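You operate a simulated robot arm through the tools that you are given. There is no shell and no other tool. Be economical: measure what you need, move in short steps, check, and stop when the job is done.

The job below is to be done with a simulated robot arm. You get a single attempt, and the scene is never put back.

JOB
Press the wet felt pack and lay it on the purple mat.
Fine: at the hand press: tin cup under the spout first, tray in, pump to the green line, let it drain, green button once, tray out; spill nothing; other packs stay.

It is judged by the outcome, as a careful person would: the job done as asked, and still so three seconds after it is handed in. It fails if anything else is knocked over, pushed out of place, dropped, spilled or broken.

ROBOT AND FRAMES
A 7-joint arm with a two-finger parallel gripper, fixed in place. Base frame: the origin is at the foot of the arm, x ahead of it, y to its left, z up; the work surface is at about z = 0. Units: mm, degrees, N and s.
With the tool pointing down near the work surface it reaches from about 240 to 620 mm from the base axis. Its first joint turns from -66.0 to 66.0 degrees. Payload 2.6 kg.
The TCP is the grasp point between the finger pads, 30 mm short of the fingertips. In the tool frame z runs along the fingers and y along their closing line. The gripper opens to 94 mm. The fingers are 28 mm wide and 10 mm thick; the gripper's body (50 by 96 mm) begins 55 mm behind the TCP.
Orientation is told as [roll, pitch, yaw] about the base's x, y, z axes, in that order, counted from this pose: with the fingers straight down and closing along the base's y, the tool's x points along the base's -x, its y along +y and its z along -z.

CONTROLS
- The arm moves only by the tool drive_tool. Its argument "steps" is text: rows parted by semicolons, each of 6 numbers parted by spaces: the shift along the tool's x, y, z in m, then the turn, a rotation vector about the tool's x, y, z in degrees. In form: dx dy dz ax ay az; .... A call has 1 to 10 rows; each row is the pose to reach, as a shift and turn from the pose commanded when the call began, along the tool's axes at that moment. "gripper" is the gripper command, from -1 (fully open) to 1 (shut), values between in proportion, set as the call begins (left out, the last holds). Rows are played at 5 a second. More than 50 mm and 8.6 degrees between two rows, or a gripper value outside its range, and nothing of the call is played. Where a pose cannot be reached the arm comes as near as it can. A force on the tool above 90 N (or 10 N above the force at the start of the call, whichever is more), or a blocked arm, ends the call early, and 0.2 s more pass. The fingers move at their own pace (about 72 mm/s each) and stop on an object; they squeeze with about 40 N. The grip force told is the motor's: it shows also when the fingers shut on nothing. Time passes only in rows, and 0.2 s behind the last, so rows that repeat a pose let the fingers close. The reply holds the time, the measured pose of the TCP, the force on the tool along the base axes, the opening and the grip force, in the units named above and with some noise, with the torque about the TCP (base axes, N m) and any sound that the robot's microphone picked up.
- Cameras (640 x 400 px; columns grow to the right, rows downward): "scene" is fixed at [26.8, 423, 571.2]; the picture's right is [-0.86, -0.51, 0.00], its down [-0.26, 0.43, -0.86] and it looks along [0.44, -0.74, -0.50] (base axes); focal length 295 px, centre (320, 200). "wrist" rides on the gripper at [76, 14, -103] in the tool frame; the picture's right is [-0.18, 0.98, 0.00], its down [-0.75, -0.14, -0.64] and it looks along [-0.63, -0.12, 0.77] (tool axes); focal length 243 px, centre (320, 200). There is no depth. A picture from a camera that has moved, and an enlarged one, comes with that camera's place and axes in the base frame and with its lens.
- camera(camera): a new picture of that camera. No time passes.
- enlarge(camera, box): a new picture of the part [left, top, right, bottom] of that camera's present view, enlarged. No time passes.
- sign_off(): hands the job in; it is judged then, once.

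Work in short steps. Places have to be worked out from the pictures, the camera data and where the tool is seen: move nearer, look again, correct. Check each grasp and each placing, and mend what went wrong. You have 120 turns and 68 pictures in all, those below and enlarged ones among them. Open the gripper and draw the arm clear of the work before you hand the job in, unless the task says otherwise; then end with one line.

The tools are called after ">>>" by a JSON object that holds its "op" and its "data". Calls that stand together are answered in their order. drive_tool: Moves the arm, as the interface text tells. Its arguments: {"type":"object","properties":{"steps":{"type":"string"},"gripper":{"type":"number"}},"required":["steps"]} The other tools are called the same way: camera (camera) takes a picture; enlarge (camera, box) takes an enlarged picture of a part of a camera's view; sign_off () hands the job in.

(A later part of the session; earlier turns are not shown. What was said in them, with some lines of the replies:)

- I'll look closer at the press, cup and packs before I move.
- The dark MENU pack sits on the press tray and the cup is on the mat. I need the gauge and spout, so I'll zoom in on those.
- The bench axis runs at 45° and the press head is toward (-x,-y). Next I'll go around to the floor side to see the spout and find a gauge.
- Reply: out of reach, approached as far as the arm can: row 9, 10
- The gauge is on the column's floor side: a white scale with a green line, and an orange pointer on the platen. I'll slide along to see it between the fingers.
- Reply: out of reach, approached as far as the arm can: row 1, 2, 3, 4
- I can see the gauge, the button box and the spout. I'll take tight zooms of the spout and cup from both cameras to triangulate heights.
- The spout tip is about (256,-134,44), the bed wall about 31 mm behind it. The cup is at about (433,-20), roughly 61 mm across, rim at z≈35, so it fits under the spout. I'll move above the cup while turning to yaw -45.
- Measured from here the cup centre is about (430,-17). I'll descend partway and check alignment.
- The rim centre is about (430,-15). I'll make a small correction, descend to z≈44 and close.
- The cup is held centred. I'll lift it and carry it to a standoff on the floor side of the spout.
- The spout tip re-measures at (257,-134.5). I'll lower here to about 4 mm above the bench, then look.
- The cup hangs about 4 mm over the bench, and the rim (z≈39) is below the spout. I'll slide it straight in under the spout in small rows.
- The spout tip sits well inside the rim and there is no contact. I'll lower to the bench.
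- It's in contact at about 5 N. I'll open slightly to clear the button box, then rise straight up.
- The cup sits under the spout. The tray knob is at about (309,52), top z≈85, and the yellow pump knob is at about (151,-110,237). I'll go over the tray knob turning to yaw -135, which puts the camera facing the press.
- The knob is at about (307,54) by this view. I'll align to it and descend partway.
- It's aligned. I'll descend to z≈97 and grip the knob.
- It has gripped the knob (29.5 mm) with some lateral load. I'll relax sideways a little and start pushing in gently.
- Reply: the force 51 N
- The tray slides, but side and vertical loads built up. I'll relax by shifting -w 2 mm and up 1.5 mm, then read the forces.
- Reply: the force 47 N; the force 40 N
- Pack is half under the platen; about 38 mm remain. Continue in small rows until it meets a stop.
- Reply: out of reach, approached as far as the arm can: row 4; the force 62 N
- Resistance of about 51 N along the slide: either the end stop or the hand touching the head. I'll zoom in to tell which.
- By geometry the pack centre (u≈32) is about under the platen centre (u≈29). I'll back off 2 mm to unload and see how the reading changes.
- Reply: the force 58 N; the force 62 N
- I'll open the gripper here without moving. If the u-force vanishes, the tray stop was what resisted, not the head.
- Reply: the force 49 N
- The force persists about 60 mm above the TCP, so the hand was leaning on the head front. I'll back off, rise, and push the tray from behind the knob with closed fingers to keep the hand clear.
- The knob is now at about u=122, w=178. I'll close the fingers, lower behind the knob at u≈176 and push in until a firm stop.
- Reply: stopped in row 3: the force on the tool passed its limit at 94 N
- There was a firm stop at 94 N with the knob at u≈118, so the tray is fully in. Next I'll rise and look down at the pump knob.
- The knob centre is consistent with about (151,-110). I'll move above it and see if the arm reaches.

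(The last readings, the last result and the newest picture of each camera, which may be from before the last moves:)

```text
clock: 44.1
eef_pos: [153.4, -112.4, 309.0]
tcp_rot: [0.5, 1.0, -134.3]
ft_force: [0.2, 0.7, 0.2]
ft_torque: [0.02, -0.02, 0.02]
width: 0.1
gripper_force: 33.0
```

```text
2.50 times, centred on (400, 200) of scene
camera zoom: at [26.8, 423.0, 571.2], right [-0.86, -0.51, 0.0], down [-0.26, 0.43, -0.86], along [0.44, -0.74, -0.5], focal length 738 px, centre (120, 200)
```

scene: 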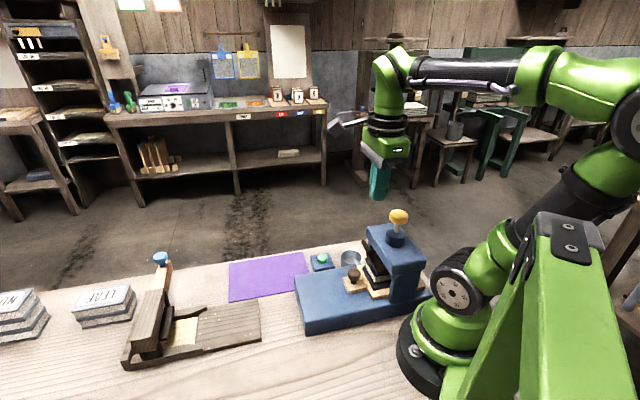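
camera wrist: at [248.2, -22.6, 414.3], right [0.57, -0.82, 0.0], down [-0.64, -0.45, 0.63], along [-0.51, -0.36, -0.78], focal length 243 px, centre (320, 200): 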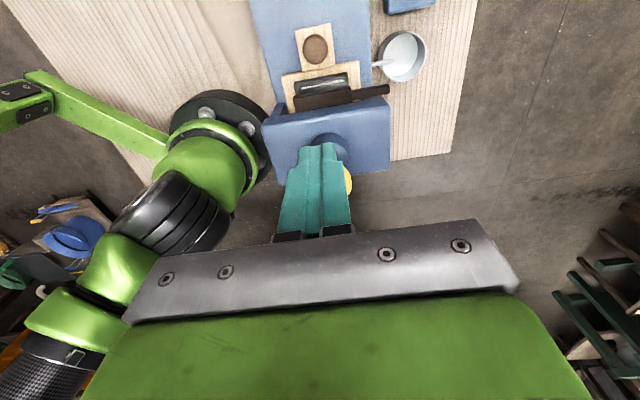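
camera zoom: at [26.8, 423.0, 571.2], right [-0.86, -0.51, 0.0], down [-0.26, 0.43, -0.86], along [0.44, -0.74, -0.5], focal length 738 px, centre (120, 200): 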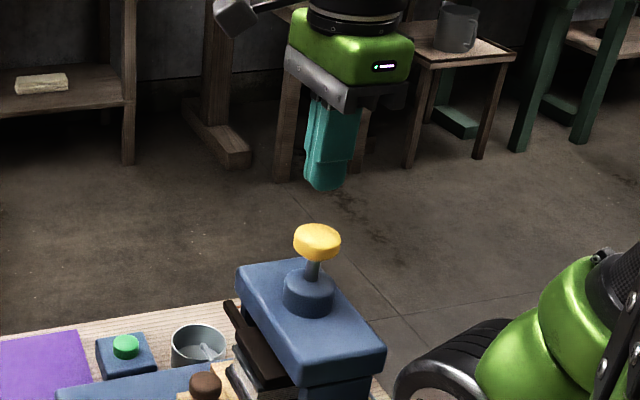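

The fingertips line up over the knob in the scene view. I'll descend to contact and make one gentle pump stroke.

>>> {"op": "drive_tool", "data": {"steps": "0 0 0.015 0 0 0;0 0 0.03 0 0 0;0 0 0.038 0 0 0;0 0 0.043 0 0 0;0 0 0.048 0 0 0;0 0 0.053 0 0 0;0 0 0.058 0 0 0"}}

>>> {"op": "enlarge", "data": {"camera": "scene", "box": [340, 160, 440, 280]}}

```text
clock: 45.7
eef_pos: [154.2, -111.7, 251.2]
tcp_rot: [0.4, 1.0, -134.4]
ft_force: [1.1, -2.4, 4.1]
ft_torque: [-0.11, 0.04, 0.0]
width: 0.2
gripper_force: 32.8
```

```text
3.33 times, centred on (390, 220) of scene
camera zoom: at [26.8, 423.0, 571.2], right [-0.86, -0.51, 0.0], down [-0.26, 0.43, -0.86], along [0.44, -0.74, -0.5], focal length 985 px, centre (87, 133)
```

zoom: 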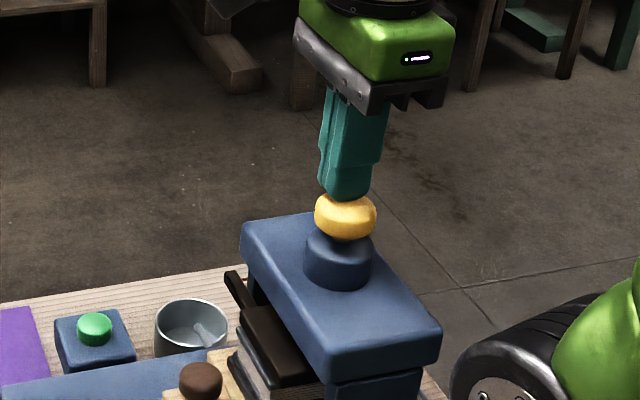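

The knob is moving down at about 4 N. I'll continue to the bottom of the stroke.

>>> {"op": "drive_tool", "data": {"steps": "0 0 0.003 0 0 0;0 0 0.006 0 0 0;0 0 0.009 0 0 0;0 0 0.012 0 0 0"}}

```text
clock: 46.7
eef_pos: [156.5, -112.0, 247.8]
tcp_rot: [1.3, 1.5, -134.9]
ft_force: [-11.7, 7.5, 36.7]
ft_torque: [0.1, 0.49, -0.26]
width: 0.1
gripper_force: 33.2
stopped in row 4: the force on the tool passed its limit at 95 N (the readings are from after the stop); the commanded pose is now the measured one
```

The stroke bottomed. I'll swing to yaw about 95 with the camera on the floor side, so later gauge checks and strokes need only translations.

>>> {"op": "drive_tool", "data": {"steps": "0 0 -0.03 0 0 0;0 0 -0.06 0 0 -8.4;-0.003 0.02 -0.06 0 0 -16.8;-0.007 0.04 -0.06 0 0 -25.2;-0.011 0.06 -0.06 0 0 -33.6;-0.015 0.08 -0.06 0 0 -42;-0.019 0.1 -0.06 0 0 -50.4;-0.023 0.12 -0.06 0 0 -58.8;-0.027 0.14 -0.06 0 0 -67.2;-0.031 0.143 -0.06 0 0 -75.6"}}

>>> {"op": "drive_tool", "data": {"steps": "0 0 0 0 0 -8.4;0 0 0 0 0 -16.8;0 0 0 0 0 -25.2;0 0 0 0 0 -33.6;0 0 0 0 0 -42;0 0 0 0 0 -50.4;0 0 0 0 0 -58.8;0 0 0 0 0 -67.2;0 0 0 0 0 -75.6;0 0 0 0 0 -84"}}

>>> {"op": "drive_tool", "data": {"steps": "0 0 0.01 0 0 -8.4;0 0 0.02 0 0 -16.8;0 0 0.03 0 0 -25.2;0 0 0.04 0 0 -33.6;0 0 0.05 0 0 -42;0 0 0.06 0 0 -50.4;0 0 0.065 0 0 -58.8;0 0 0.07 0 0 -67.2"}}

>>> {"op": "camera", "data": {"camera": "wrist"}}

```text
clock: 48.9
eef_pos: [234.1, -236.2, 304.4]
tcp_rot: [1.3, -0.4, -59.1]
ft_force: [0.3, -1.1, -0.1]
ft_torque: [0.03, 0.03, 0.01]
width: 0.0
gripper_force: 32.7
```

```text
clock: 51.1
eef_pos: [233.4, -235.3, 303.8]
tcp_rot: [-0.2, -1.3, 25.0]
ft_force: [-0.8, 0.6, 0.4]
ft_torque: [-0.01, -0.02, -0.04]
width: 0.0
gripper_force: 33.1
```

```text
clock: 52.9
eef_pos: [235.0, -234.6, 233.9]
tcp_rot: [-1.4, -0.3, 92.2]
ft_force: [-1.0, 0.3, -0.6]
ft_torque: [0.02, -0.01, -0.01]
width: 0.1
gripper_force: 32.8
```

```text
26 pictures are left
camera wrist: at [221.2, -312.1, 335.4], right [-0.99, 0.15, -0.02], down [0.1, 0.75, 0.65], along [0.11, 0.64, -0.76], focal length 243 px, centre (320, 200)
```

wrist: 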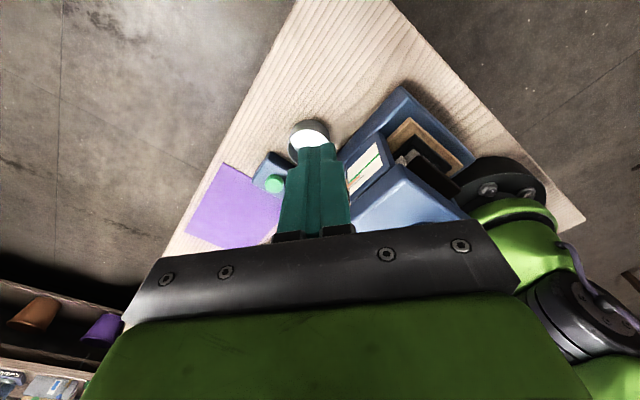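

>>> {"op": "enlarge", "data": {"camera": "wrist", "box": [325, 120, 415, 200]}}

```text
5.00 times, centred on (370, 160) of wrist
camera zoom: at [221.2, -312.1, 335.4], right [-0.99, 0.15, -0.02], down [0.1, 0.75, 0.65], along [0.11, 0.64, -0.76], focal length 1213 px, centre (70, 400)
```

zoom: 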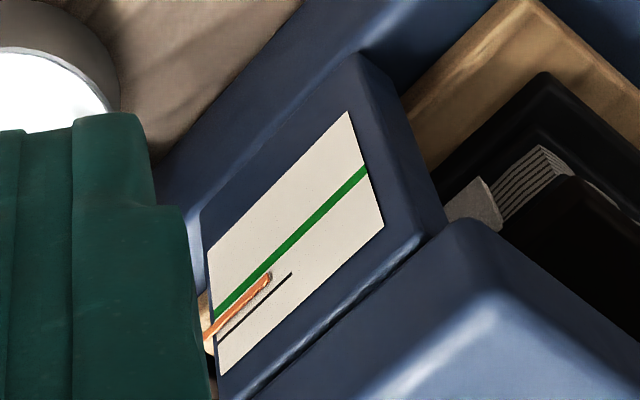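

One stroke moved the orange pointer roughly two thirds of the way from the dark start mark to the green line. I'll return above the knob for a careful partial stroke.

>>> {"op": "drive_tool", "data": {"steps": "0 0 -0.035 0 0 0;0 0 -0.07 0 0 0;-0.03 0.019 -0.07 0 0 0;-0.06 0.038 -0.07 0 0 0;-0.09 0.056 -0.07 0 0 0;-0.126 0.0765 -0.07 0 0 0;-0.126 0.0765 -0.045 0 0 0"}}

>>> {"op": "enlarge", "data": {"camera": "scene", "box": [340, 160, 440, 280]}}

```text
clock: 54.5
eef_pos: [152.4, -110.9, 276.5]
tcp_rot: [-1.4, -0.4, 92.0]
ft_force: [0.2, 0.4, 0.0]
ft_torque: [0.0, 0.0, 0.0]
width: 0.1
gripper_force: 32.7
```

```text
3.33 times, centred on (390, 220) of scene
camera zoom: at [26.8, 423.1, 571.2], right [-0.86, -0.51, 0.0], down [-0.26, 0.43, -0.86], along [0.44, -0.74, -0.5], focal length 985 px, centre (87, 133)
```

zoom: 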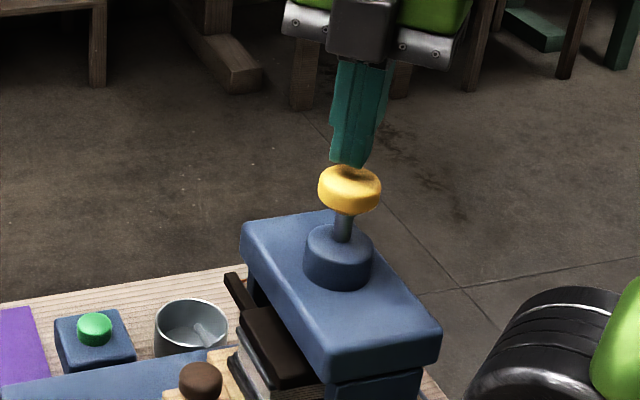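

The knob has sprung back; the stroke spans TCP z≈267 to 246. I'll do a half stroke down to z≈256.5, then look at the gauge.

>>> {"op": "drive_tool", "data": {"steps": "0 0 0.008 0 0 0;0 0 0.014 0 0 0;0 0 0.02 0 0 0;0 0 0.02 0 0 0;0 0 0 0 0 0;0 0 -0.025 0 0 0"}}

>>> {"op": "drive_tool", "data": {"steps": "0.04 -0.025 0 0 0 0;0.08 -0.05 0 0 0 0;0.126 -0.0765 0 0 0 0;0.126 -0.0665 0.04 0 0 0;0.126 -0.0565 0.07 0 0 0;0.126 -0.0565 0.07 0 0 0"}}

>>> {"op": "enlarge", "data": {"camera": "wrist", "box": [325, 120, 415, 200]}}

```text
clock: 55.9
eef_pos: [152.5, -109.1, 302.3]
tcp_rot: [-1.3, -0.4, 92.2]
ft_force: [-0.7, -0.3, -0.8]
ft_torque: [0.01, -0.01, -0.01]
width: 0.0
gripper_force: 33.3
```

```text
refused: row 3 steps farther than a row can; nothing moved
```

```text
5.00 times, centred on (370, 160) of wrist
camera zoom: at [138.9, -187.3, 404.2], right [-0.99, 0.15, -0.02], down [0.1, 0.75, 0.65], along [0.11, 0.64, -0.76], focal length 1213 px, centre (70, 400)
```

zoom: 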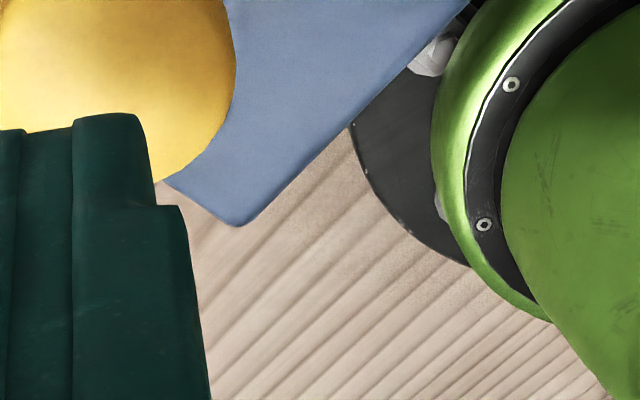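

>>> {"op": "drive_tool", "data": {"steps": "0.035 -0.02 0 0 0 0;0.07 -0.04 0 0 0 0;0.1 -0.06 0 0 0 0;0.126 -0.085 0.01 0 0 0;0.126 -0.085 0.04 0 0 0;0.126 -0.085 0.07 0 0 0;0.126 -0.085 0.07 0 0 0"}}

>>> {"op": "enlarge", "data": {"camera": "wrist", "box": [340, 120, 430, 200]}}

```text
clock: 57.5
eef_pos: [243.2, -234.7, 233.2]
tcp_rot: [-1.3, -0.3, 92.1]
ft_force: [0.3, 0.4, 0.9]
ft_torque: [-0.01, -0.01, 0.02]
width: 0.0
gripper_force: 32.6
```

```text
5.00 times, centred on (385, 160) of wrist
camera zoom: at [230.0, -312.3, 335.6], right [-0.99, 0.15, -0.02], down [0.1, 0.75, 0.65], along [0.11, 0.64, -0.76], focal length 1213 px, centre (-5, 400)
```

zoom: 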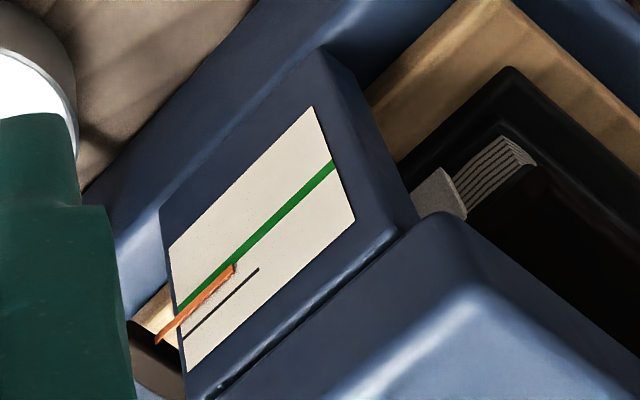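

>>> {"op": "enlarge", "data": {"camera": "wrist", "box": [360, 140, 400, 195]}}

```text
7.27 times, centred on (380, 168) of wrist
camera zoom: at [230.0, -312.3, 335.6], right [-0.99, 0.15, -0.02], down [0.1, 0.75, 0.65], along [0.11, 0.64, -0.76], focal length 1764 px, centre (-116, 436)
```

zoom: 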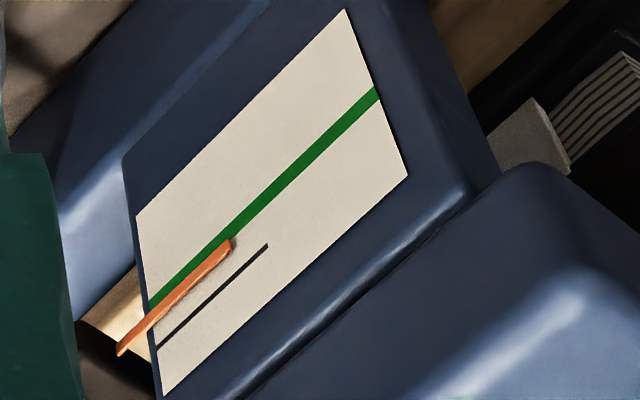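

The half stroke made no visible change, so strokes seem to count only near full depth. With the pointer standing off the face, the true gap is consistent with one more full stroke, so I'll do one.

>>> {"op": "drive_tool", "data": {"steps": "0 0 -0.035 0 0 0;0 0 -0.07 0 0 0;-0.03 0.022 -0.07 0 0 0;-0.06 0.042 -0.07 0 0 0;-0.09 0.062 -0.07 0 0 0;-0.126 0.086 -0.07 0 0 0;-0.126 0.086 -0.045 0 0 0;-0.126 0.086 -0.035 0 0 0;-0.126 0.086 -0.025 0 0 0;-0.126 0.086 -0.018 0 0 0"}}

>>> {"op": "drive_tool", "data": {"steps": "0 0 0.002 0 0 0;0 0 0.004 0 0 0;0 0 0.006 0 0 0;0 0 0.008 0 0 0"}}

```text
clock: 59.7
eef_pos: [152.0, -110.3, 249.8]
tcp_rot: [-1.3, -0.3, 92.0]
ft_force: [-1.9, 1.4, 5.4]
ft_torque: [-0.01, 0.1, -0.02]
width: 0.0
gripper_force: 33.1
```

```text
clock: 60.7
eef_pos: [152.2, -110.2, 245.9]
tcp_rot: [-1.7, -0.3, 91.9]
ft_force: [-21.2, 9.2, 56.1]
ft_torque: [0.38, 0.69, -0.01]
width: 0.1
gripper_force: 33.0
```

It bottomed out at 56 N. I'll release and look at the gauge.

>>> {"op": "drive_tool", "data": {"steps": "0 0 -0.03 0 0 0;0 0 -0.055 0 0 0;0.035 -0.02 -0.055 0 0 0;0.07 -0.04 -0.055 0 0 0;0.1 -0.06 -0.055 0 0 0;0.126 -0.086 -0.045 0 0 0;0.126 -0.086 -0.015 0 0 0;0.126 -0.086 0.015 0 0 0;0.126 -0.086 0.015 0 0 0"}}

>>> {"op": "enlarge", "data": {"camera": "wrist", "box": [360, 140, 400, 195]}}

```text
clock: 62.7
eef_pos: [243.1, -234.4, 228.5]
tcp_rot: [-1.4, -0.4, 92.0]
ft_force: [0.1, 0.3, 0.3]
ft_torque: [0.02, -0.01, 0.02]
width: 0.1
gripper_force: 33.0
```

```text
7.27 times, centred on (380, 168) of wrist
camera zoom: at [229.6, -310.3, 330.4], right [-0.99, 0.15, -0.02], down [0.1, 0.75, 0.65], along [0.11, 0.64, -0.76], focal length 1764 px, centre (-116, 436)
```

zoom: 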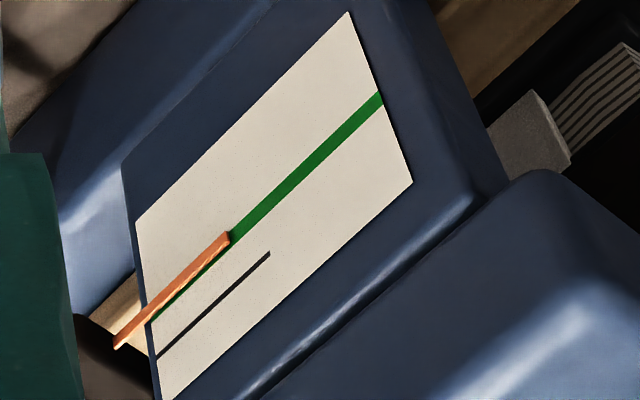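

The pointer now overlaps the green line, but parallax from above biases this. I'll tilt the tool for a flatter view of the gauge.

>>> {"op": "drive_tool", "data": {"steps": "0.006 0.003 0.02 0 -8 0;0.012 0.006 0.04 0 -16 0;0.018 0.009 0.06 0 -24 0;0.02 0.01 0.075 0 -28 0;0.02 0.01 0.075 0 -28 0"}}

>>> {"op": "camera", "data": {"camera": "wrist"}}

```text
clock: 63.9
eef_pos: [262.4, -234.9, 143.6]
tcp_rot: [-1.3, -28.2, 92.5]
ft_force: [0.2, 0.6, 0.0]
ft_torque: [0.02, 0.0, -0.01]
width: 0.0
gripper_force: 32.8
out of reach, approached as far as the arm can: row 2, 3, 4, 5
```

```text
19 pictures are left
camera wrist: at [251.3, -350.3, 198.6], right [-0.99, 0.13, 0.07], down [0.11, 0.36, 0.92], along [0.09, 0.92, -0.38], focal length 243 px, centre (320, 200)
```

wrist: 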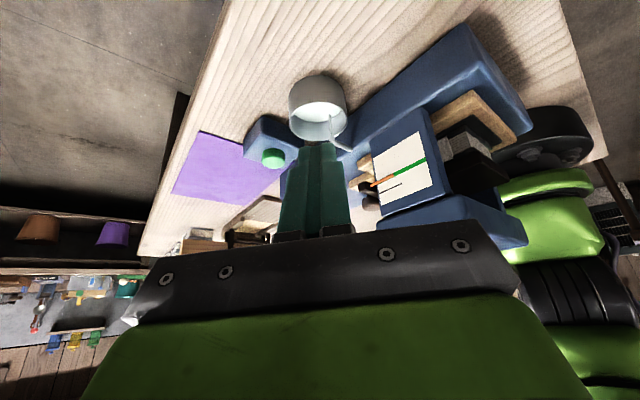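

>>> {"op": "enlarge", "data": {"camera": "wrist", "box": [355, 130, 445, 210]}}

```text
5.00 times, centred on (400, 170) of wrist
camera zoom: at [251.3, -350.3, 198.6], right [-0.99, 0.13, 0.07], down [0.11, 0.36, 0.92], along [0.09, 0.92, -0.38], focal length 1213 px, centre (-80, 350)
```

zoom: 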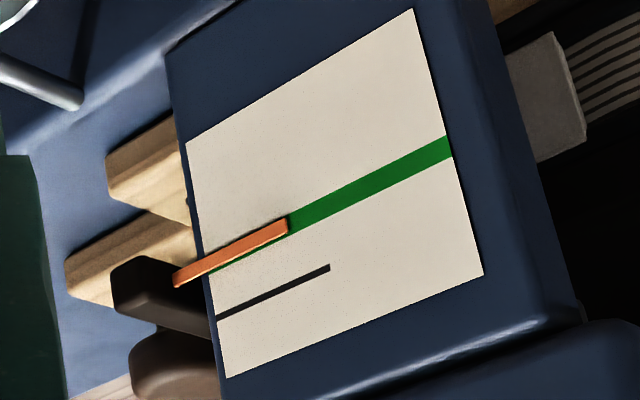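

In the flatter view the pointer sits right on the green line, so pumping is done. I'll tilt back up and wait for the drain.

>>> {"op": "drive_tool", "data": {"steps": "0 0 -0.02 0 8 0;0 0 -0.04 0 16 0;0 0 -0.06 0 24 0;0 0 -0.08 0 28 0;0 0 -0.08 0 28 0"}}

>>> {"op": "enlarge", "data": {"camera": "scene", "box": [325, 235, 385, 275]}}

>>> {"op": "drive_tool", "data": {"steps": "0 0 0 0 0 0;0 0 0 0 0 0;0 0 0 0 0 0;0 0 0 0 0 0;0 0 0 0 0 0;0 0 0 0 0 0;0 0 0 0 0 0;0 0 0 0 0 0;0 0 0 0 0 0;0 0 0 0 0 0"}}

>>> {"op": "drive_tool", "data": {"steps": "0 0 0 0 0 0;0 0 0 0 0 0;0 0 0 0 0 0;0 0 0 0 0 0;0 0 0 0 0 0;0 0 0 0 0 0;0 0 0 0 0 0;0 0 0 0 0 0;0 0 0 0 0 0;0 0 0 0 0 0"}}

>>> {"op": "drive_tool", "data": {"steps": "0 0 0 0 0 0;0 0 0 0 0 0;0 0 0 0 0 0;0 0 0 0 0 0;0 0 0 0 0 0;0 0 0 0 0 0;0 0 0 0 0 0;0 0 0 0 0 0;0 0 0 0 0 0;0 0 0 0 0 0"}}

>>> {"op": "enlarge", "data": {"camera": "scene", "box": [325, 235, 385, 275]}}

```text
clock: 65.1
eef_pos: [260.2, -272.2, 215.7]
tcp_rot: [-1.3, -0.2, 92.1]
ft_force: [0.1, -0.6, 0.1]
ft_torque: [-0.01, 0.01, 0.02]
width: 0.2
gripper_force: 32.8
```

```text
10.00 times, centred on (355, 255) of scene
camera zoom: at [26.8, 423.1, 571.2], right [-0.86, -0.51, 0.0], down [-0.26, 0.43, -0.86], along [0.44, -0.74, -0.5], focal length 2954 px, centre (-30, -350)
```

zoom: 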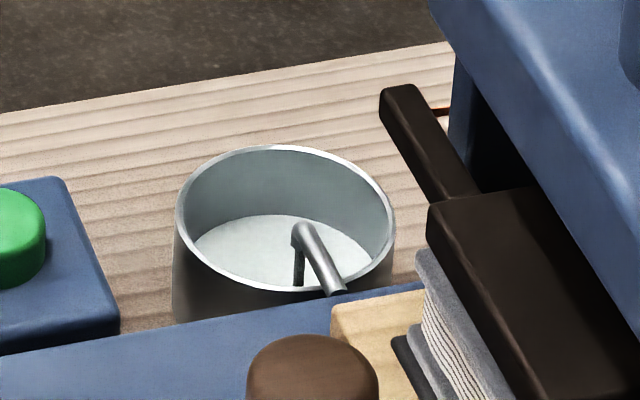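

```text
clock: 67.3
eef_pos: [261.2, -272.3, 214.8]
tcp_rot: [-1.3, -0.3, 92.1]
ft_force: [-0.3, -0.5, -0.2]
ft_torque: [-0.01, -0.02, 0.08]
width: 0.0
gripper_force: 32.7
```

```text
clock: 69.5
eef_pos: [262.3, -271.7, 213.3]
tcp_rot: [-1.3, -0.3, 92.1]
ft_force: [-1.3, 0.1, 0.9]
ft_torque: [-0.02, -0.01, 0.01]
width: 0.3
gripper_force: 32.7
```

```text
clock: 71.7
eef_pos: [260.3, -270.9, 214.4]
tcp_rot: [-1.4, -0.3, 92.1]
ft_force: [0.3, 0.0, 0.3]
ft_torque: [0.02, 0.0, 0.02]
width: 0.0
gripper_force: 33.4
```

```text
10.00 times, centred on (355, 255) of scene
camera zoom: at [26.8, 423.0, 571.2], right [-0.86, -0.51, 0.0], down [-0.26, 0.43, -0.86], along [0.44, -0.74, -0.5], focal length 2954 px, centre (-30, -350)
```

zoom: 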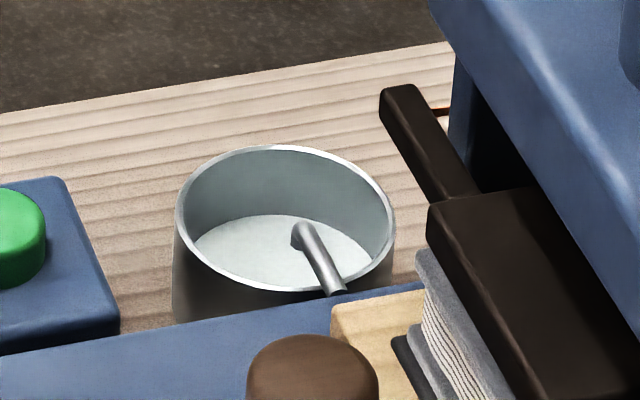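

The stream has stopped, the cup holds the liquid and the pack has turned grey. Now I'll move above the green button at about (330,-100).

>>> {"op": "drive_tool", "data": {"steps": "-0.04 -0.018 0 0 0 0;-0.08 -0.036 0 0 0 0;-0.12 -0.054 0 0 0 0;-0.15 -0.068 0 0 0 0;-0.1685 -0.076 0 0 0 0;-0.1685 -0.076 0.04 0 0 0;-0.1685 -0.076 0.08 0 0 0;-0.1685 -0.076 0.11 0 0 0;-0.1685 -0.076 0.11 0 0 0"}}

>>> {"op": "enlarge", "data": {"camera": "scene", "box": [270, 190, 390, 280]}}

>>> {"op": "camera", "data": {"camera": "wrist"}}

```text
clock: 73.7
eef_pos: [335.0, -100.7, 108.0]
tcp_rot: [-1.2, -0.3, 92.1]
ft_force: [-0.5, 0.0, 0.0]
ft_torque: [0.02, 0.01, 0.0]
width: 0.0
gripper_force: 32.8
```

```text
4.44 times, centred on (330, 235) of scene
camera zoom: at [26.8, 423.0, 571.2], right [-0.86, -0.51, 0.0], down [-0.26, 0.43, -0.86], along [0.44, -0.74, -0.5], focal length 1313 px, centre (276, 44)
```

zoom: 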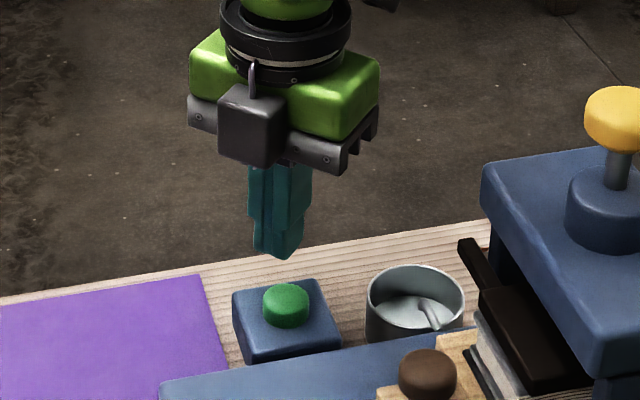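

```text
14 pictures are left
camera wrist: at [320.5, -177.7, 209.1], right [-0.99, 0.15, -0.02], down [0.1, 0.75, 0.65], along [0.11, 0.64, -0.76], focal length 243 px, centre (320, 200)
```

wrist: 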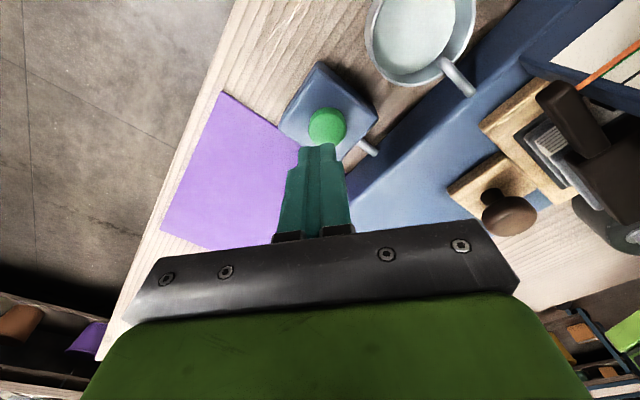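

The button is at about (329.5,-102). I'll correct 5 mm in x and descend gently.

>>> {"op": "drive_tool", "data": {"steps": "0.001 0.0055 0 0 0 0;0.001 0.0055 0.015 0 0 0;0.001 0.0055 0.025 0 0 0;0.001 0.0055 0.03 0 0 0"}}

>>> {"op": "enlarge", "data": {"camera": "scene", "box": [270, 190, 390, 280]}}

```text
clock: 74.7
eef_pos: [330.1, -101.9, 76.7]
tcp_rot: [-1.3, -0.3, 92.0]
ft_force: [-0.5, 0.1, 0.0]
ft_torque: [0.0, 0.0, 0.02]
width: 0.0
gripper_force: 32.7
```

```text
4.44 times, centred on (330, 235) of scene
camera zoom: at [26.8, 423.0, 571.2], right [-0.86, -0.51, 0.0], down [-0.26, 0.43, -0.86], along [0.44, -0.74, -0.5], focal length 1313 px, centre (276, 44)
```

zoom: 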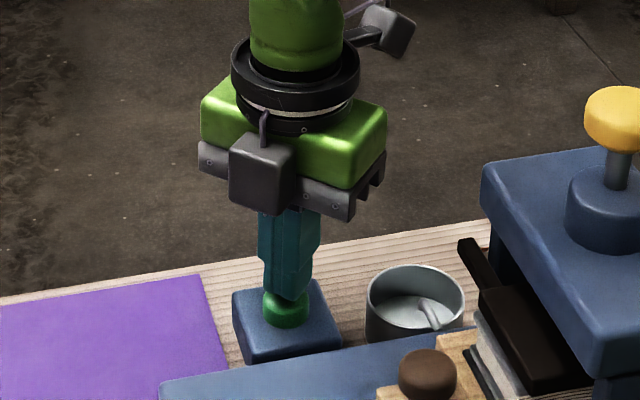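

The fingertips are just above the button. I'll press in 1–2 mm rows.

>>> {"op": "drive_tool", "data": {"steps": "0 0 0.002 0 0 0;0 0 0.004 0 0 0;0 0 0.006 0 0 0;0 0 0.008 0 0 0;0 0 0.0095 0 0 0"}}

```text
clock: 75.9
eef_pos: [330.0, -101.7, 68.0]
tcp_rot: [-1.2, -0.4, 92.0]
ft_force: [-1.8, 0.1, 2.6]
ft_torque: [0.04, 0.02, -0.01]
width: 0.3
gripper_force: 32.9
heard: click
```

I heard a click. I'll release upward and check that the platen rises.

>>> {"op": "drive_tool", "data": {"steps": "0 0 -0.03 0 0 0;0 0 -0.07 0 0 0;0 0 -0.11 0 0 0;0 0 -0.15 0 0 0;0 0 -0.17 0 0 0"}}

>>> {"op": "enlarge", "data": {"camera": "scene", "box": [300, 190, 435, 290]}}

```text
clock: 77.1
eef_pos: [323.8, -105.6, 238.5]
tcp_rot: [-1.3, -0.3, 92.1]
ft_force: [0.2, 0.4, -0.1]
ft_torque: [0.01, 0.02, 0.02]
width: 0.0
gripper_force: 33.2
```

```text
4.00 times, centred on (368, 240) of scene
camera zoom: at [26.8, 423.0, 571.2], right [-0.86, -0.51, 0.0], down [-0.26, 0.43, -0.86], along [0.44, -0.74, -0.5], focal length 1182 px, centre (130, 40)
```

zoom: 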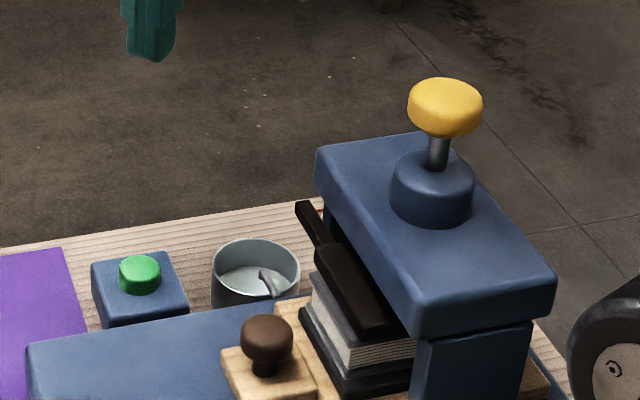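

The platen has released. I'll swing back to yaw -135 above and behind the tray knob, opening the gripper.

>>> {"op": "drive_tool", "data": {"steps": "-0.014 0.006 0 0 0 8.4;-0.028 0.012 0 0 0 16.8;-0.042 0.018 0 0 0 25.2;-0.056 0.024 0 0 0 33.6;-0.07 0.03 0 0 0 42;-0.084 0.036 0 0 0 50.4;-0.098 0.042 0 0 0 58.8;-0.112 0.048 0 0 0 67.2;-0.122 0.052 0 0 0 75.6;-0.122 0.052 0 0 0 84", "gripper": -0.3}}

>>> {"op": "drive_tool", "data": {"steps": "0 0 0 0 0 8.4;0 0 0 0 0 16.8;0 0 0 0 0 25.2;0 0 0 0 0 33.6;0 0 0 0 0 42;0 0 0 0 0 50.4;0 0 0 0 0 58.8;0 0 0 0 0 67.2;0 0 0 0 0 75.6;0 0 0 0 0 84"}}

>>> {"op": "drive_tool", "data": {"steps": "0 0 0 0 0 8.4;0 0 0 0 0 16.8;0 0 0 0 0 25.2;0 0 0 0 0 33.6;0 0 0 0 0 42;0 0 0 0 0 50.4;0 0 0 0 0 59.1;0 0 0 0 0 59.1"}}

```text
clock: 79.3
eef_pos: [268.5, 17.4, 237.7]
tcp_rot: [0.2, -1.4, 8.0]
ft_force: [0.3, 0.9, -0.1]
ft_torque: [0.02, -0.01, 0.0]
width: 61.2
gripper_force: 0.1
```

```text
clock: 81.5
eef_pos: [269.7, 17.8, 238.0]
tcp_rot: [1.4, 0.0, -76.1]
ft_force: [0.0, 0.1, -0.3]
ft_torque: [0.02, 0.02, 0.01]
width: 61.2
gripper_force: 0.1
```

```text
refused: row 7 steps farther than a row can; nothing moved
```

>>> {"op": "drive_tool", "data": {"steps": "0 0 0 0 0 8.4;0 0 0 0 0 16.8;0 0 0 0 0 25.2;0 0 0 0 0 33.6;0 0 0 0 0 42;0 0 0 0 0 50.4;0 0 0 0 0 58.8;0 0 0 0 0 58.8"}}

```text
clock: 83.3
eef_pos: [269.5, 18.3, 237.4]
tcp_rot: [0.7, 1.2, -134.8]
ft_force: [0.2, -0.6, -0.6]
ft_torque: [0.0, 0.01, 0.01]
width: 61.0
gripper_force: 0.0
```

I'll level the tool, lower behind the knob, then slide the open fingers around it.

>>> {"op": "drive_tool", "data": {"steps": "0 0.0025 0.03 0.7 -1.2 0;0 0.0025 0.06 0.7 -1.2 0;0 0.0025 0.09 0.7 -1.2 0;0 0.0025 0.12 0.7 -1.2 0;0 0.0025 0.139 0.7 -1.2 0;-0.02 0.0025 0.139 0.7 -1.2 0;-0.04 0.0025 0.139 0.7 -1.2 0;-0.06 0.0025 0.139 0.7 -1.2 0;-0.073 0.0025 0.139 0.7 -1.2 0;-0.073 0.0025 0.139 0.7 -1.2 0"}}

>>> {"op": "camera", "data": {"camera": "wrist"}}

```text
clock: 85.5
eef_pos: [223.1, -36.0, 98.4]
tcp_rot: [0.1, 0.1, -134.7]
ft_force: [-0.9, -0.5, 0.0]
ft_torque: [0.02, 0.01, 0.0]
width: 60.9
gripper_force: 0.0
```

```text
11 pictures are left
camera wrist: at [287.0, 8.3, 201.0], right [0.57, -0.82, 0.0], down [-0.63, -0.44, 0.64], along [-0.53, -0.37, -0.77], focal length 243 px, centre (320, 200)
```

wrist: 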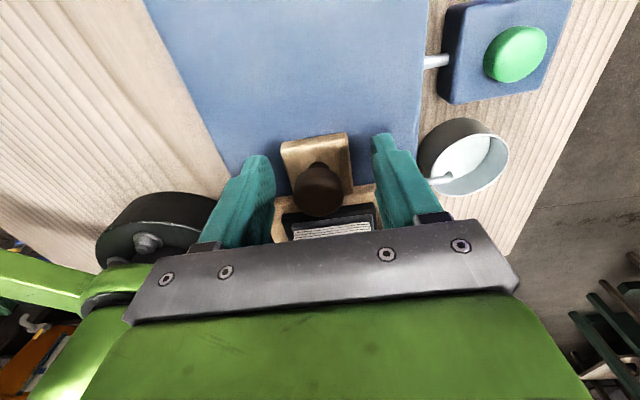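

The knob is about 11 mm ahead. I'll advance 8 mm, shift 2 mm in -w, and close.

>>> {"op": "drive_tool", "data": {"steps": "-0.004 -0.002 0 0 0 0;-0.008 -0.002 0 0 0 0"}}

>>> {"op": "drive_tool", "data": {"steps": "0 0 0 0 0 0;0 0 0 0 0 0;0 0 0 0 0 0;0 0 0 0 0 0", "gripper": 1}}

```text
clock: 86.1
eef_pos: [216.1, -39.4, 97.1]
tcp_rot: [0.0, 0.1, -134.7]
ft_force: [0.6, -1.1, 0.1]
ft_torque: [0.01, 0.0, 0.0]
width: 60.9
gripper_force: 0.1
```

```text
clock: 87.1
eef_pos: [215.8, -40.0, 97.1]
tcp_rot: [-0.2, 0.0, -134.8]
ft_force: [-11.8, 11.7, 8.2]
ft_torque: [0.18, 0.17, -0.1]
width: 29.2
gripper_force: 45.1
```

It has gripped. I'll pull the tray out along +u.

>>> {"op": "drive_tool", "data": {"steps": "0.005 -0.0005 0 0 0 0;0.011 -0.0005 0 0 0 0;0.017 -0.0005 0 0 0 0;0.023 -0.0005 0 0 0 0;0.029 -0.0005 0 0 0 0;0.035 -0.0005 0 0 0 0;0.041 -0.0005 0 0 0 0"}}

>>> {"op": "drive_tool", "data": {"steps": "0.006 0 0 0 0 0;0.012 0 0 0 0 0;0.018 0 0 0 0 0;0.024 0 0 0 0 0;0.03 0 0 0 0 0;0.036 0 0 0 0 0;0.042 0 0 0 0 0;0.048 0 0 0 0 0"}}

```text
clock: 88.7
eef_pos: [245.4, -9.9, 97.3]
tcp_rot: [0.0, 0.0, -134.7]
ft_force: [-11.7, 10.7, 16.7]
ft_torque: [-0.08, 0.44, 0.05]
width: 29.2
gripper_force: 45.0
```

```text
clock: 90.5
eef_pos: [279.0, 23.2, 96.1]
tcp_rot: [-0.2, -0.2, -134.6]
ft_force: [-6.2, 6.4, -7.6]
ft_torque: [0.72, -0.66, 0.02]
width: 29.2
gripper_force: 44.7
```

>>> {"op": "drive_tool", "data": {"steps": "0.006 0 0 0 0 0;0.012 0 0 0 0 0;0.018 0 0 0 0 0;0.024 0 0 0 0 0;0.03 0 0 0 0 0;0.036 0 0 0 0 0;0.042 0 0 0 0 0;0.046 0 0 0 0 0"}}

>>> {"op": "enlarge", "data": {"camera": "scene", "box": [250, 200, 430, 320]}}

```text
clock: 92.3
eef_pos: [310.1, 56.6, 97.9]
tcp_rot: [0.1, 0.0, -134.7]
ft_force: [5.1, -4.6, -21.9]
ft_torque: [-0.67, 0.5, 0.08]
width: 29.6
gripper_force: 44.9
```

```text
3.33 times, centred on (340, 260) of scene
camera zoom: at [26.9, 423.1, 571.1], right [-0.86, -0.51, 0.0], down [-0.26, 0.43, -0.86], along [0.44, -0.74, -0.5], focal length 985 px, centre (253, 0)
```

zoom: 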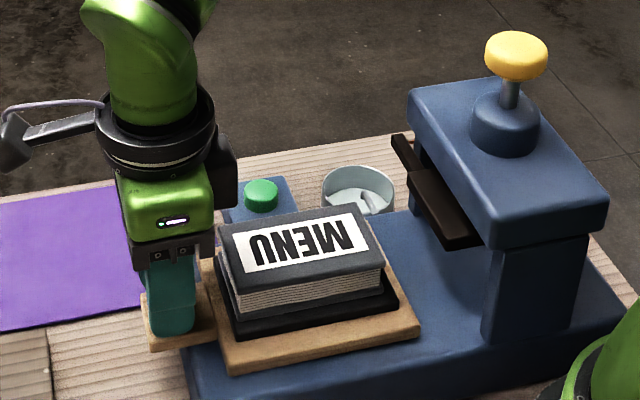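

The tray is out. I'll release the knob, rise and back off to view the pack.

>>> {"op": "drive_tool", "data": {"steps": "0 0 0 0 0 0;0 0 0 0 0 0;0 0 -0.02 0 0 0;0 0 -0.05 0 0 0;0 0 -0.09 0 0 0;0 0 -0.13 0 0 0;0 0 -0.15 0 0 0", "gripper": -0.3}}

>>> {"op": "enlarge", "data": {"camera": "scene", "box": [280, 250, 380, 315]}}

>>> {"op": "enlarge", "data": {"camera": "wrist", "box": [200, 50, 440, 220]}}

```text
clock: 93.9
eef_pos: [310.4, 56.2, 248.2]
tcp_rot: [-0.1, 0.1, -134.8]
ft_force: [0.3, 0.9, 0.1]
ft_torque: [-0.03, -0.01, 0.01]
width: 61.2
gripper_force: 0.1
```

```text
6.15 times, centred on (330, 282) of scene
camera zoom: at [26.8, 423.0, 571.2], right [-0.86, -0.51, 0.0], down [-0.26, 0.43, -0.86], along [0.44, -0.74, -0.5], focal length 1818 px, centre (258, -308)
```

zoom: 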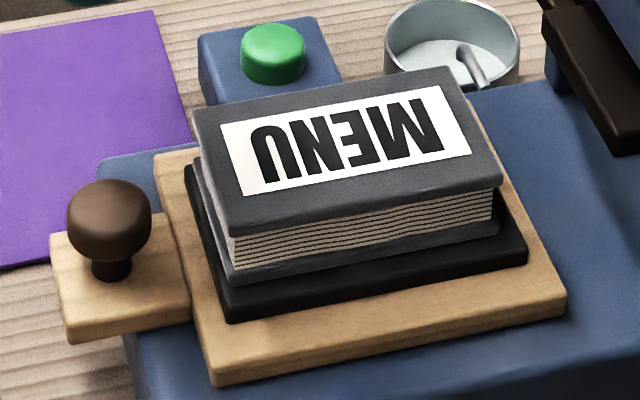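

```text
2.35 times, centred on (320, 135) of wrist
camera zoom: at [374.3, 99.7, 350.2], right [0.57, -0.82, 0.0], down [-0.63, -0.44, 0.64], along [-0.53, -0.36, -0.77], focal length 571 px, centre (320, 353)
```

zoom: 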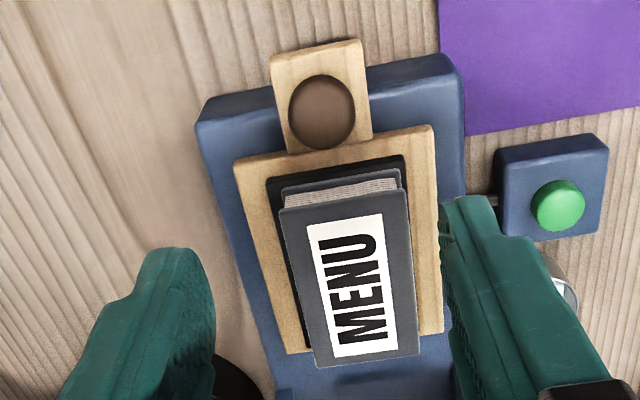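

The pack is about 103×62 mm, centred at about (245,-11), top z≈98, aligned with the tray. I'll go over it with the gripper fully open and descend partway.

>>> {"op": "drive_tool", "data": {"steps": "-0.03 0.0005 0 0 0 0;-0.06 0.001 0 0 0 0;-0.0935 0.0013 0 0 0 0;-0.0935 0.0013 0.04 0 0 0;-0.0935 0.0013 0.08 0 0 0;-0.0935 0.0013 0.11 0 0 0;-0.0935 0.0013 0.122 0 0 0;-0.0935 0.0013 0.122 0 0 0", "gripper": -1}}

>>> {"op": "camera", "data": {"camera": "wrist"}}

>>> {"op": "enlarge", "data": {"camera": "scene", "box": [280, 230, 400, 315]}}

```text
clock: 95.7
eef_pos: [246.3, -11.5, 125.0]
tcp_rot: [0.0, 0.0, -134.7]
ft_force: [0.3, 0.4, 0.1]
ft_torque: [-0.01, -0.02, 0.04]
width: 94.1
gripper_force: 0.0
```

```text
7 pictures are left
camera wrist: at [310.1, 33.0, 226.8], right [0.57, -0.82, 0.0], down [-0.63, -0.44, 0.64], along [-0.53, -0.36, -0.77], focal length 243 px, centre (320, 200)
```

wrist: 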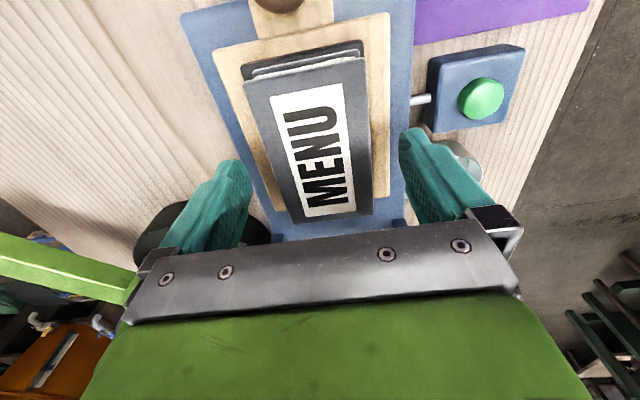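

```text
4.71 times, centred on (340, 272) of scene
camera zoom: at [26.8, 423.0, 571.2], right [-0.86, -0.51, 0.0], down [-0.26, 0.43, -0.86], along [0.44, -0.74, -0.5], focal length 1390 px, centre (226, -141)
```

zoom: 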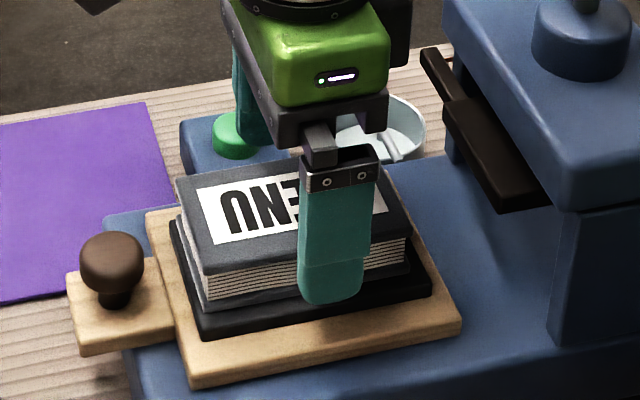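

It's aligned over the pack. I'll descend to z≈106 so the tips stay above the pad, and close.

>>> {"op": "drive_tool", "data": {"steps": "0 0 0.008 0 0 0;0 0 0.014 0 0 0;0 0 0.019 0 0 0;0 0 0.019 0 0 0"}}

>>> {"op": "drive_tool", "data": {"steps": "0 0 0 0 0 0;0 0 0 0 0 0;0 0 0 0 0 0;0 0 0 0 0 0", "gripper": 1}}

```text
clock: 96.7
eef_pos: [247.0, -9.6, 107.3]
tcp_rot: [0.0, 0.0, -134.7]
ft_force: [1.0, -0.5, 0.5]
ft_torque: [-0.06, -0.04, 0.01]
width: 94.0
gripper_force: 0.1
```

```text
clock: 97.7
eef_pos: [246.4, -10.0, 108.0]
tcp_rot: [0.0, 0.0, -134.7]
ft_force: [0.0, 0.0, -0.2]
ft_torque: [0.1, -0.04, 0.01]
width: 59.4
gripper_force: 39.5
```

It gripped at 59.4 mm, about the pack's width. I'll lift slowly and check.

>>> {"op": "drive_tool", "data": {"steps": "0 0 -0.005 0 0 0;0 0 -0.012 0 0 0;0 0 -0.02 0 0 0;0 0 -0.03 0 0 0;0 0 -0.04 0 0 0"}}

>>> {"op": "enlarge", "data": {"camera": "scene", "box": [260, 200, 400, 315]}}

```text
clock: 98.9
eef_pos: [244.7, -10.6, 146.4]
tcp_rot: [0.0, 0.0, -134.7]
ft_force: [0.3, -0.1, -1.3]
ft_torque: [0.02, -0.02, -0.01]
width: 59.3
gripper_force: 39.7
```

```text
3.48 times, centred on (330, 258) of scene
camera zoom: at [26.8, 423.0, 571.2], right [-0.86, -0.51, 0.0], down [-0.26, 0.43, -0.86], along [0.44, -0.74, -0.5], focal length 1028 px, centre (285, 0)
```

zoom: 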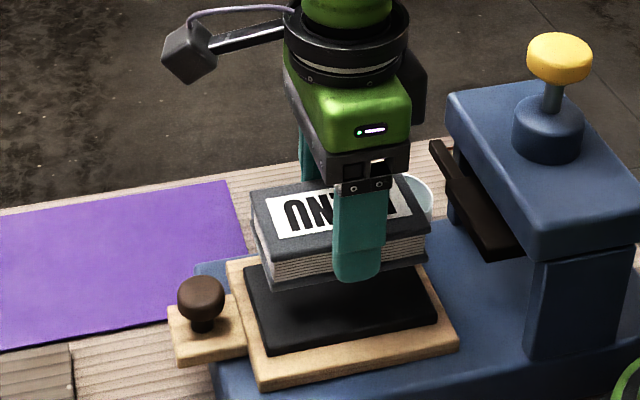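

The whole pack is held. I'll raise it and carry it over the mat centre at about (441,-6).

>>> {"op": "drive_tool", "data": {"steps": "0 0 -0.04 0 0 0;0.02 0.02 -0.06 0 0 0;0.045 0.045 -0.06 0 0 0;0.07 0.07 -0.06 0 0 0;0.095 0.095 -0.06 0 0 0;0.12 0.12 -0.06 0 0 0;0.1425 0.1355 -0.06 0 0 0;0.1425 0.1355 -0.03 0 0 0;0.1425 0.1355 0 0 0 0;0.1425 0.1355 0.03 0 0 0"}}

>>> {"op": "camera", "data": {"camera": "scene"}}

```text
clock: 101.1
eef_pos: [443.0, -5.4, 114.8]
tcp_rot: [0.0, -0.1, -134.8]
ft_force: [-0.1, 0.5, -1.4]
ft_torque: [-0.01, -0.01, -0.02]
width: 59.1
gripper_force: 40.4
```

```text
4 pictures are left
```

scene: 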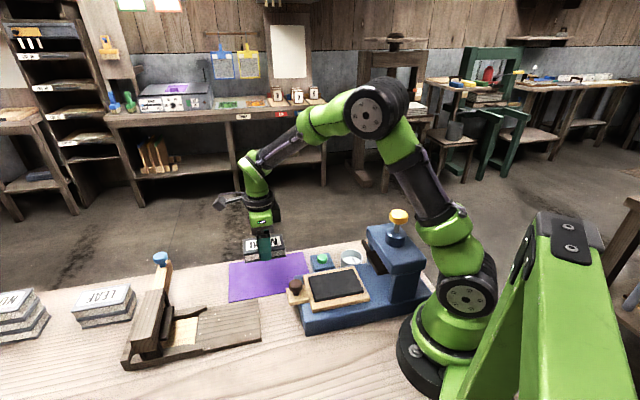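

The predicted landing pixel (268,274) is the mat's centre. I'll descend to just above it.

>>> {"op": "drive_tool", "data": {"steps": "0 0 0.025 0 0 0;0 0 0.05 0 0 0;0 0 0.065 0 0 0;0 0 0.072 0 0 0;0 0 0.072 0 0 0"}}

>>> {"op": "drive_tool", "data": {"steps": "0 0 0.002 0 0 0;0 0 0.004 0 0 0"}}

```text
clock: 102.3
eef_pos: [441.8, -4.9, 45.4]
tcp_rot: [0.0, 0.0, -134.7]
ft_force: [-0.6, -0.3, -2.4]
ft_torque: [-0.01, -0.01, 0.01]
width: 59.3
gripper_force: 39.8
```

```text
clock: 102.9
eef_pos: [442.2, -4.4, 40.6]
tcp_rot: [0.0, -0.1, -134.9]
ft_force: [0.0, -0.7, -1.1]
ft_torque: [0.04, -0.03, -0.01]
width: 59.0
gripper_force: 39.9
```

>>> {"op": "drive_tool", "data": {"steps": "0 0 0.0015 0 0 0;0 0 0.003 0 0 0;0 0 0.003 0 0 0"}}

```text
clock: 103.7
eef_pos: [443.1, -5.2, 39.2]
tcp_rot: [0.0, 0.1, -134.8]
ft_force: [-25.2, -2.2, 46.7]
ft_torque: [-0.17, 0.84, 0.22]
width: 59.3
gripper_force: 40.5
```

Contact. I'll relax 1.5 mm, open, and rise straight up.

>>> {"op": "drive_tool", "data": {"steps": "0 0 -0.0015 0 0 0;0 0 -0.0015 0 0 0"}}

>>> {"op": "drive_tool", "data": {"steps": "0 0 0 0 0 0;0 0 0 0 0 0;0 0 0 0 0 0;0 0 -0.02 0 0 0;0 0 -0.05 0 0 0;0 0 -0.1 0 0 0;0 0 -0.15 0 0 0;0 0 -0.2 0 0 0;0 0 -0.25 0 0 0", "gripper": -0.75}}

>>> {"op": "camera", "data": {"camera": "scene"}}

>>> {"op": "enlarge", "data": {"camera": "scene", "box": [220, 200, 420, 325]}}

```text
clock: 104.3
eef_pos: [443.5, -6.7, 40.5]
tcp_rot: [0.0, 0.0, -134.7]
ft_force: [-15.4, -1.2, 28.5]
ft_torque: [0.26, 0.27, -0.24]
width: 59.2
gripper_force: 40.2
```

```text
clock: 106.3
eef_pos: [441.6, -4.4, 289.7]
tcp_rot: [0.0, -0.1, -134.8]
ft_force: [0.0, 0.5, -0.6]
ft_torque: [0.04, 0.02, 0.01]
width: 82.0
gripper_force: 0.0
```

```text
3 pictures are left
```

scene: 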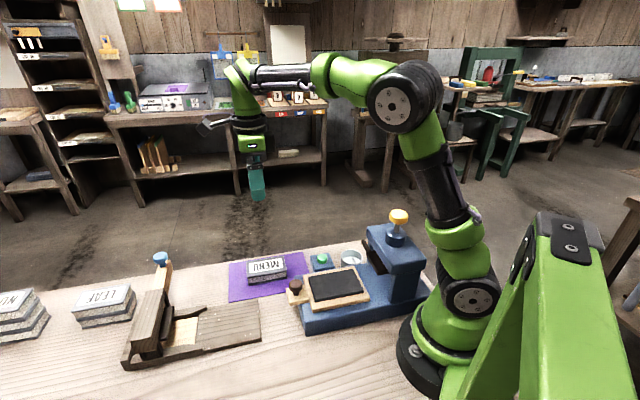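

```text
3.20 times, centred on (320, 262) of scene
camera zoom: at [26.8, 423.0, 571.2], right [-0.86, -0.51, 0.0], down [-0.26, 0.43, -0.86], along [0.44, -0.74, -0.5], focal length 945 px, centre (320, 0)
```

zoom: 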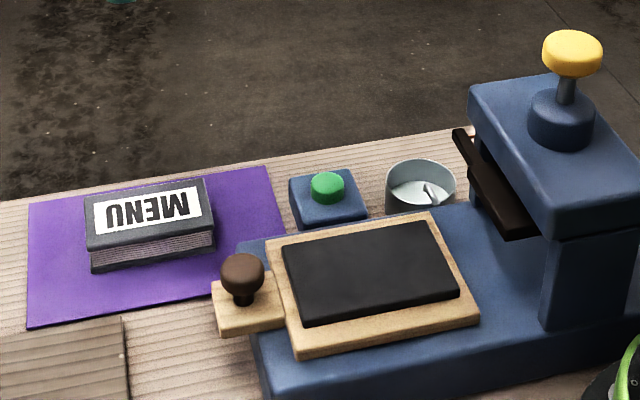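

The pack lies flat on the mat, the tray is out and the cup with its liquid is undisturbed under the spout. The other packs haven't moved and the arm is clear, so I'm handing in.

>>> {"op": "sign_off", "data": {}}

```text
The job is handed in.
```

The MENU pack has been pressed to the green line and drained into the tin cup with no spill seen. It now lies on the purple mat, with the tray out and the other packs where they were; the gripper hand leaned on the press head at about 50 N while pushing the tray in, with no visible effect.
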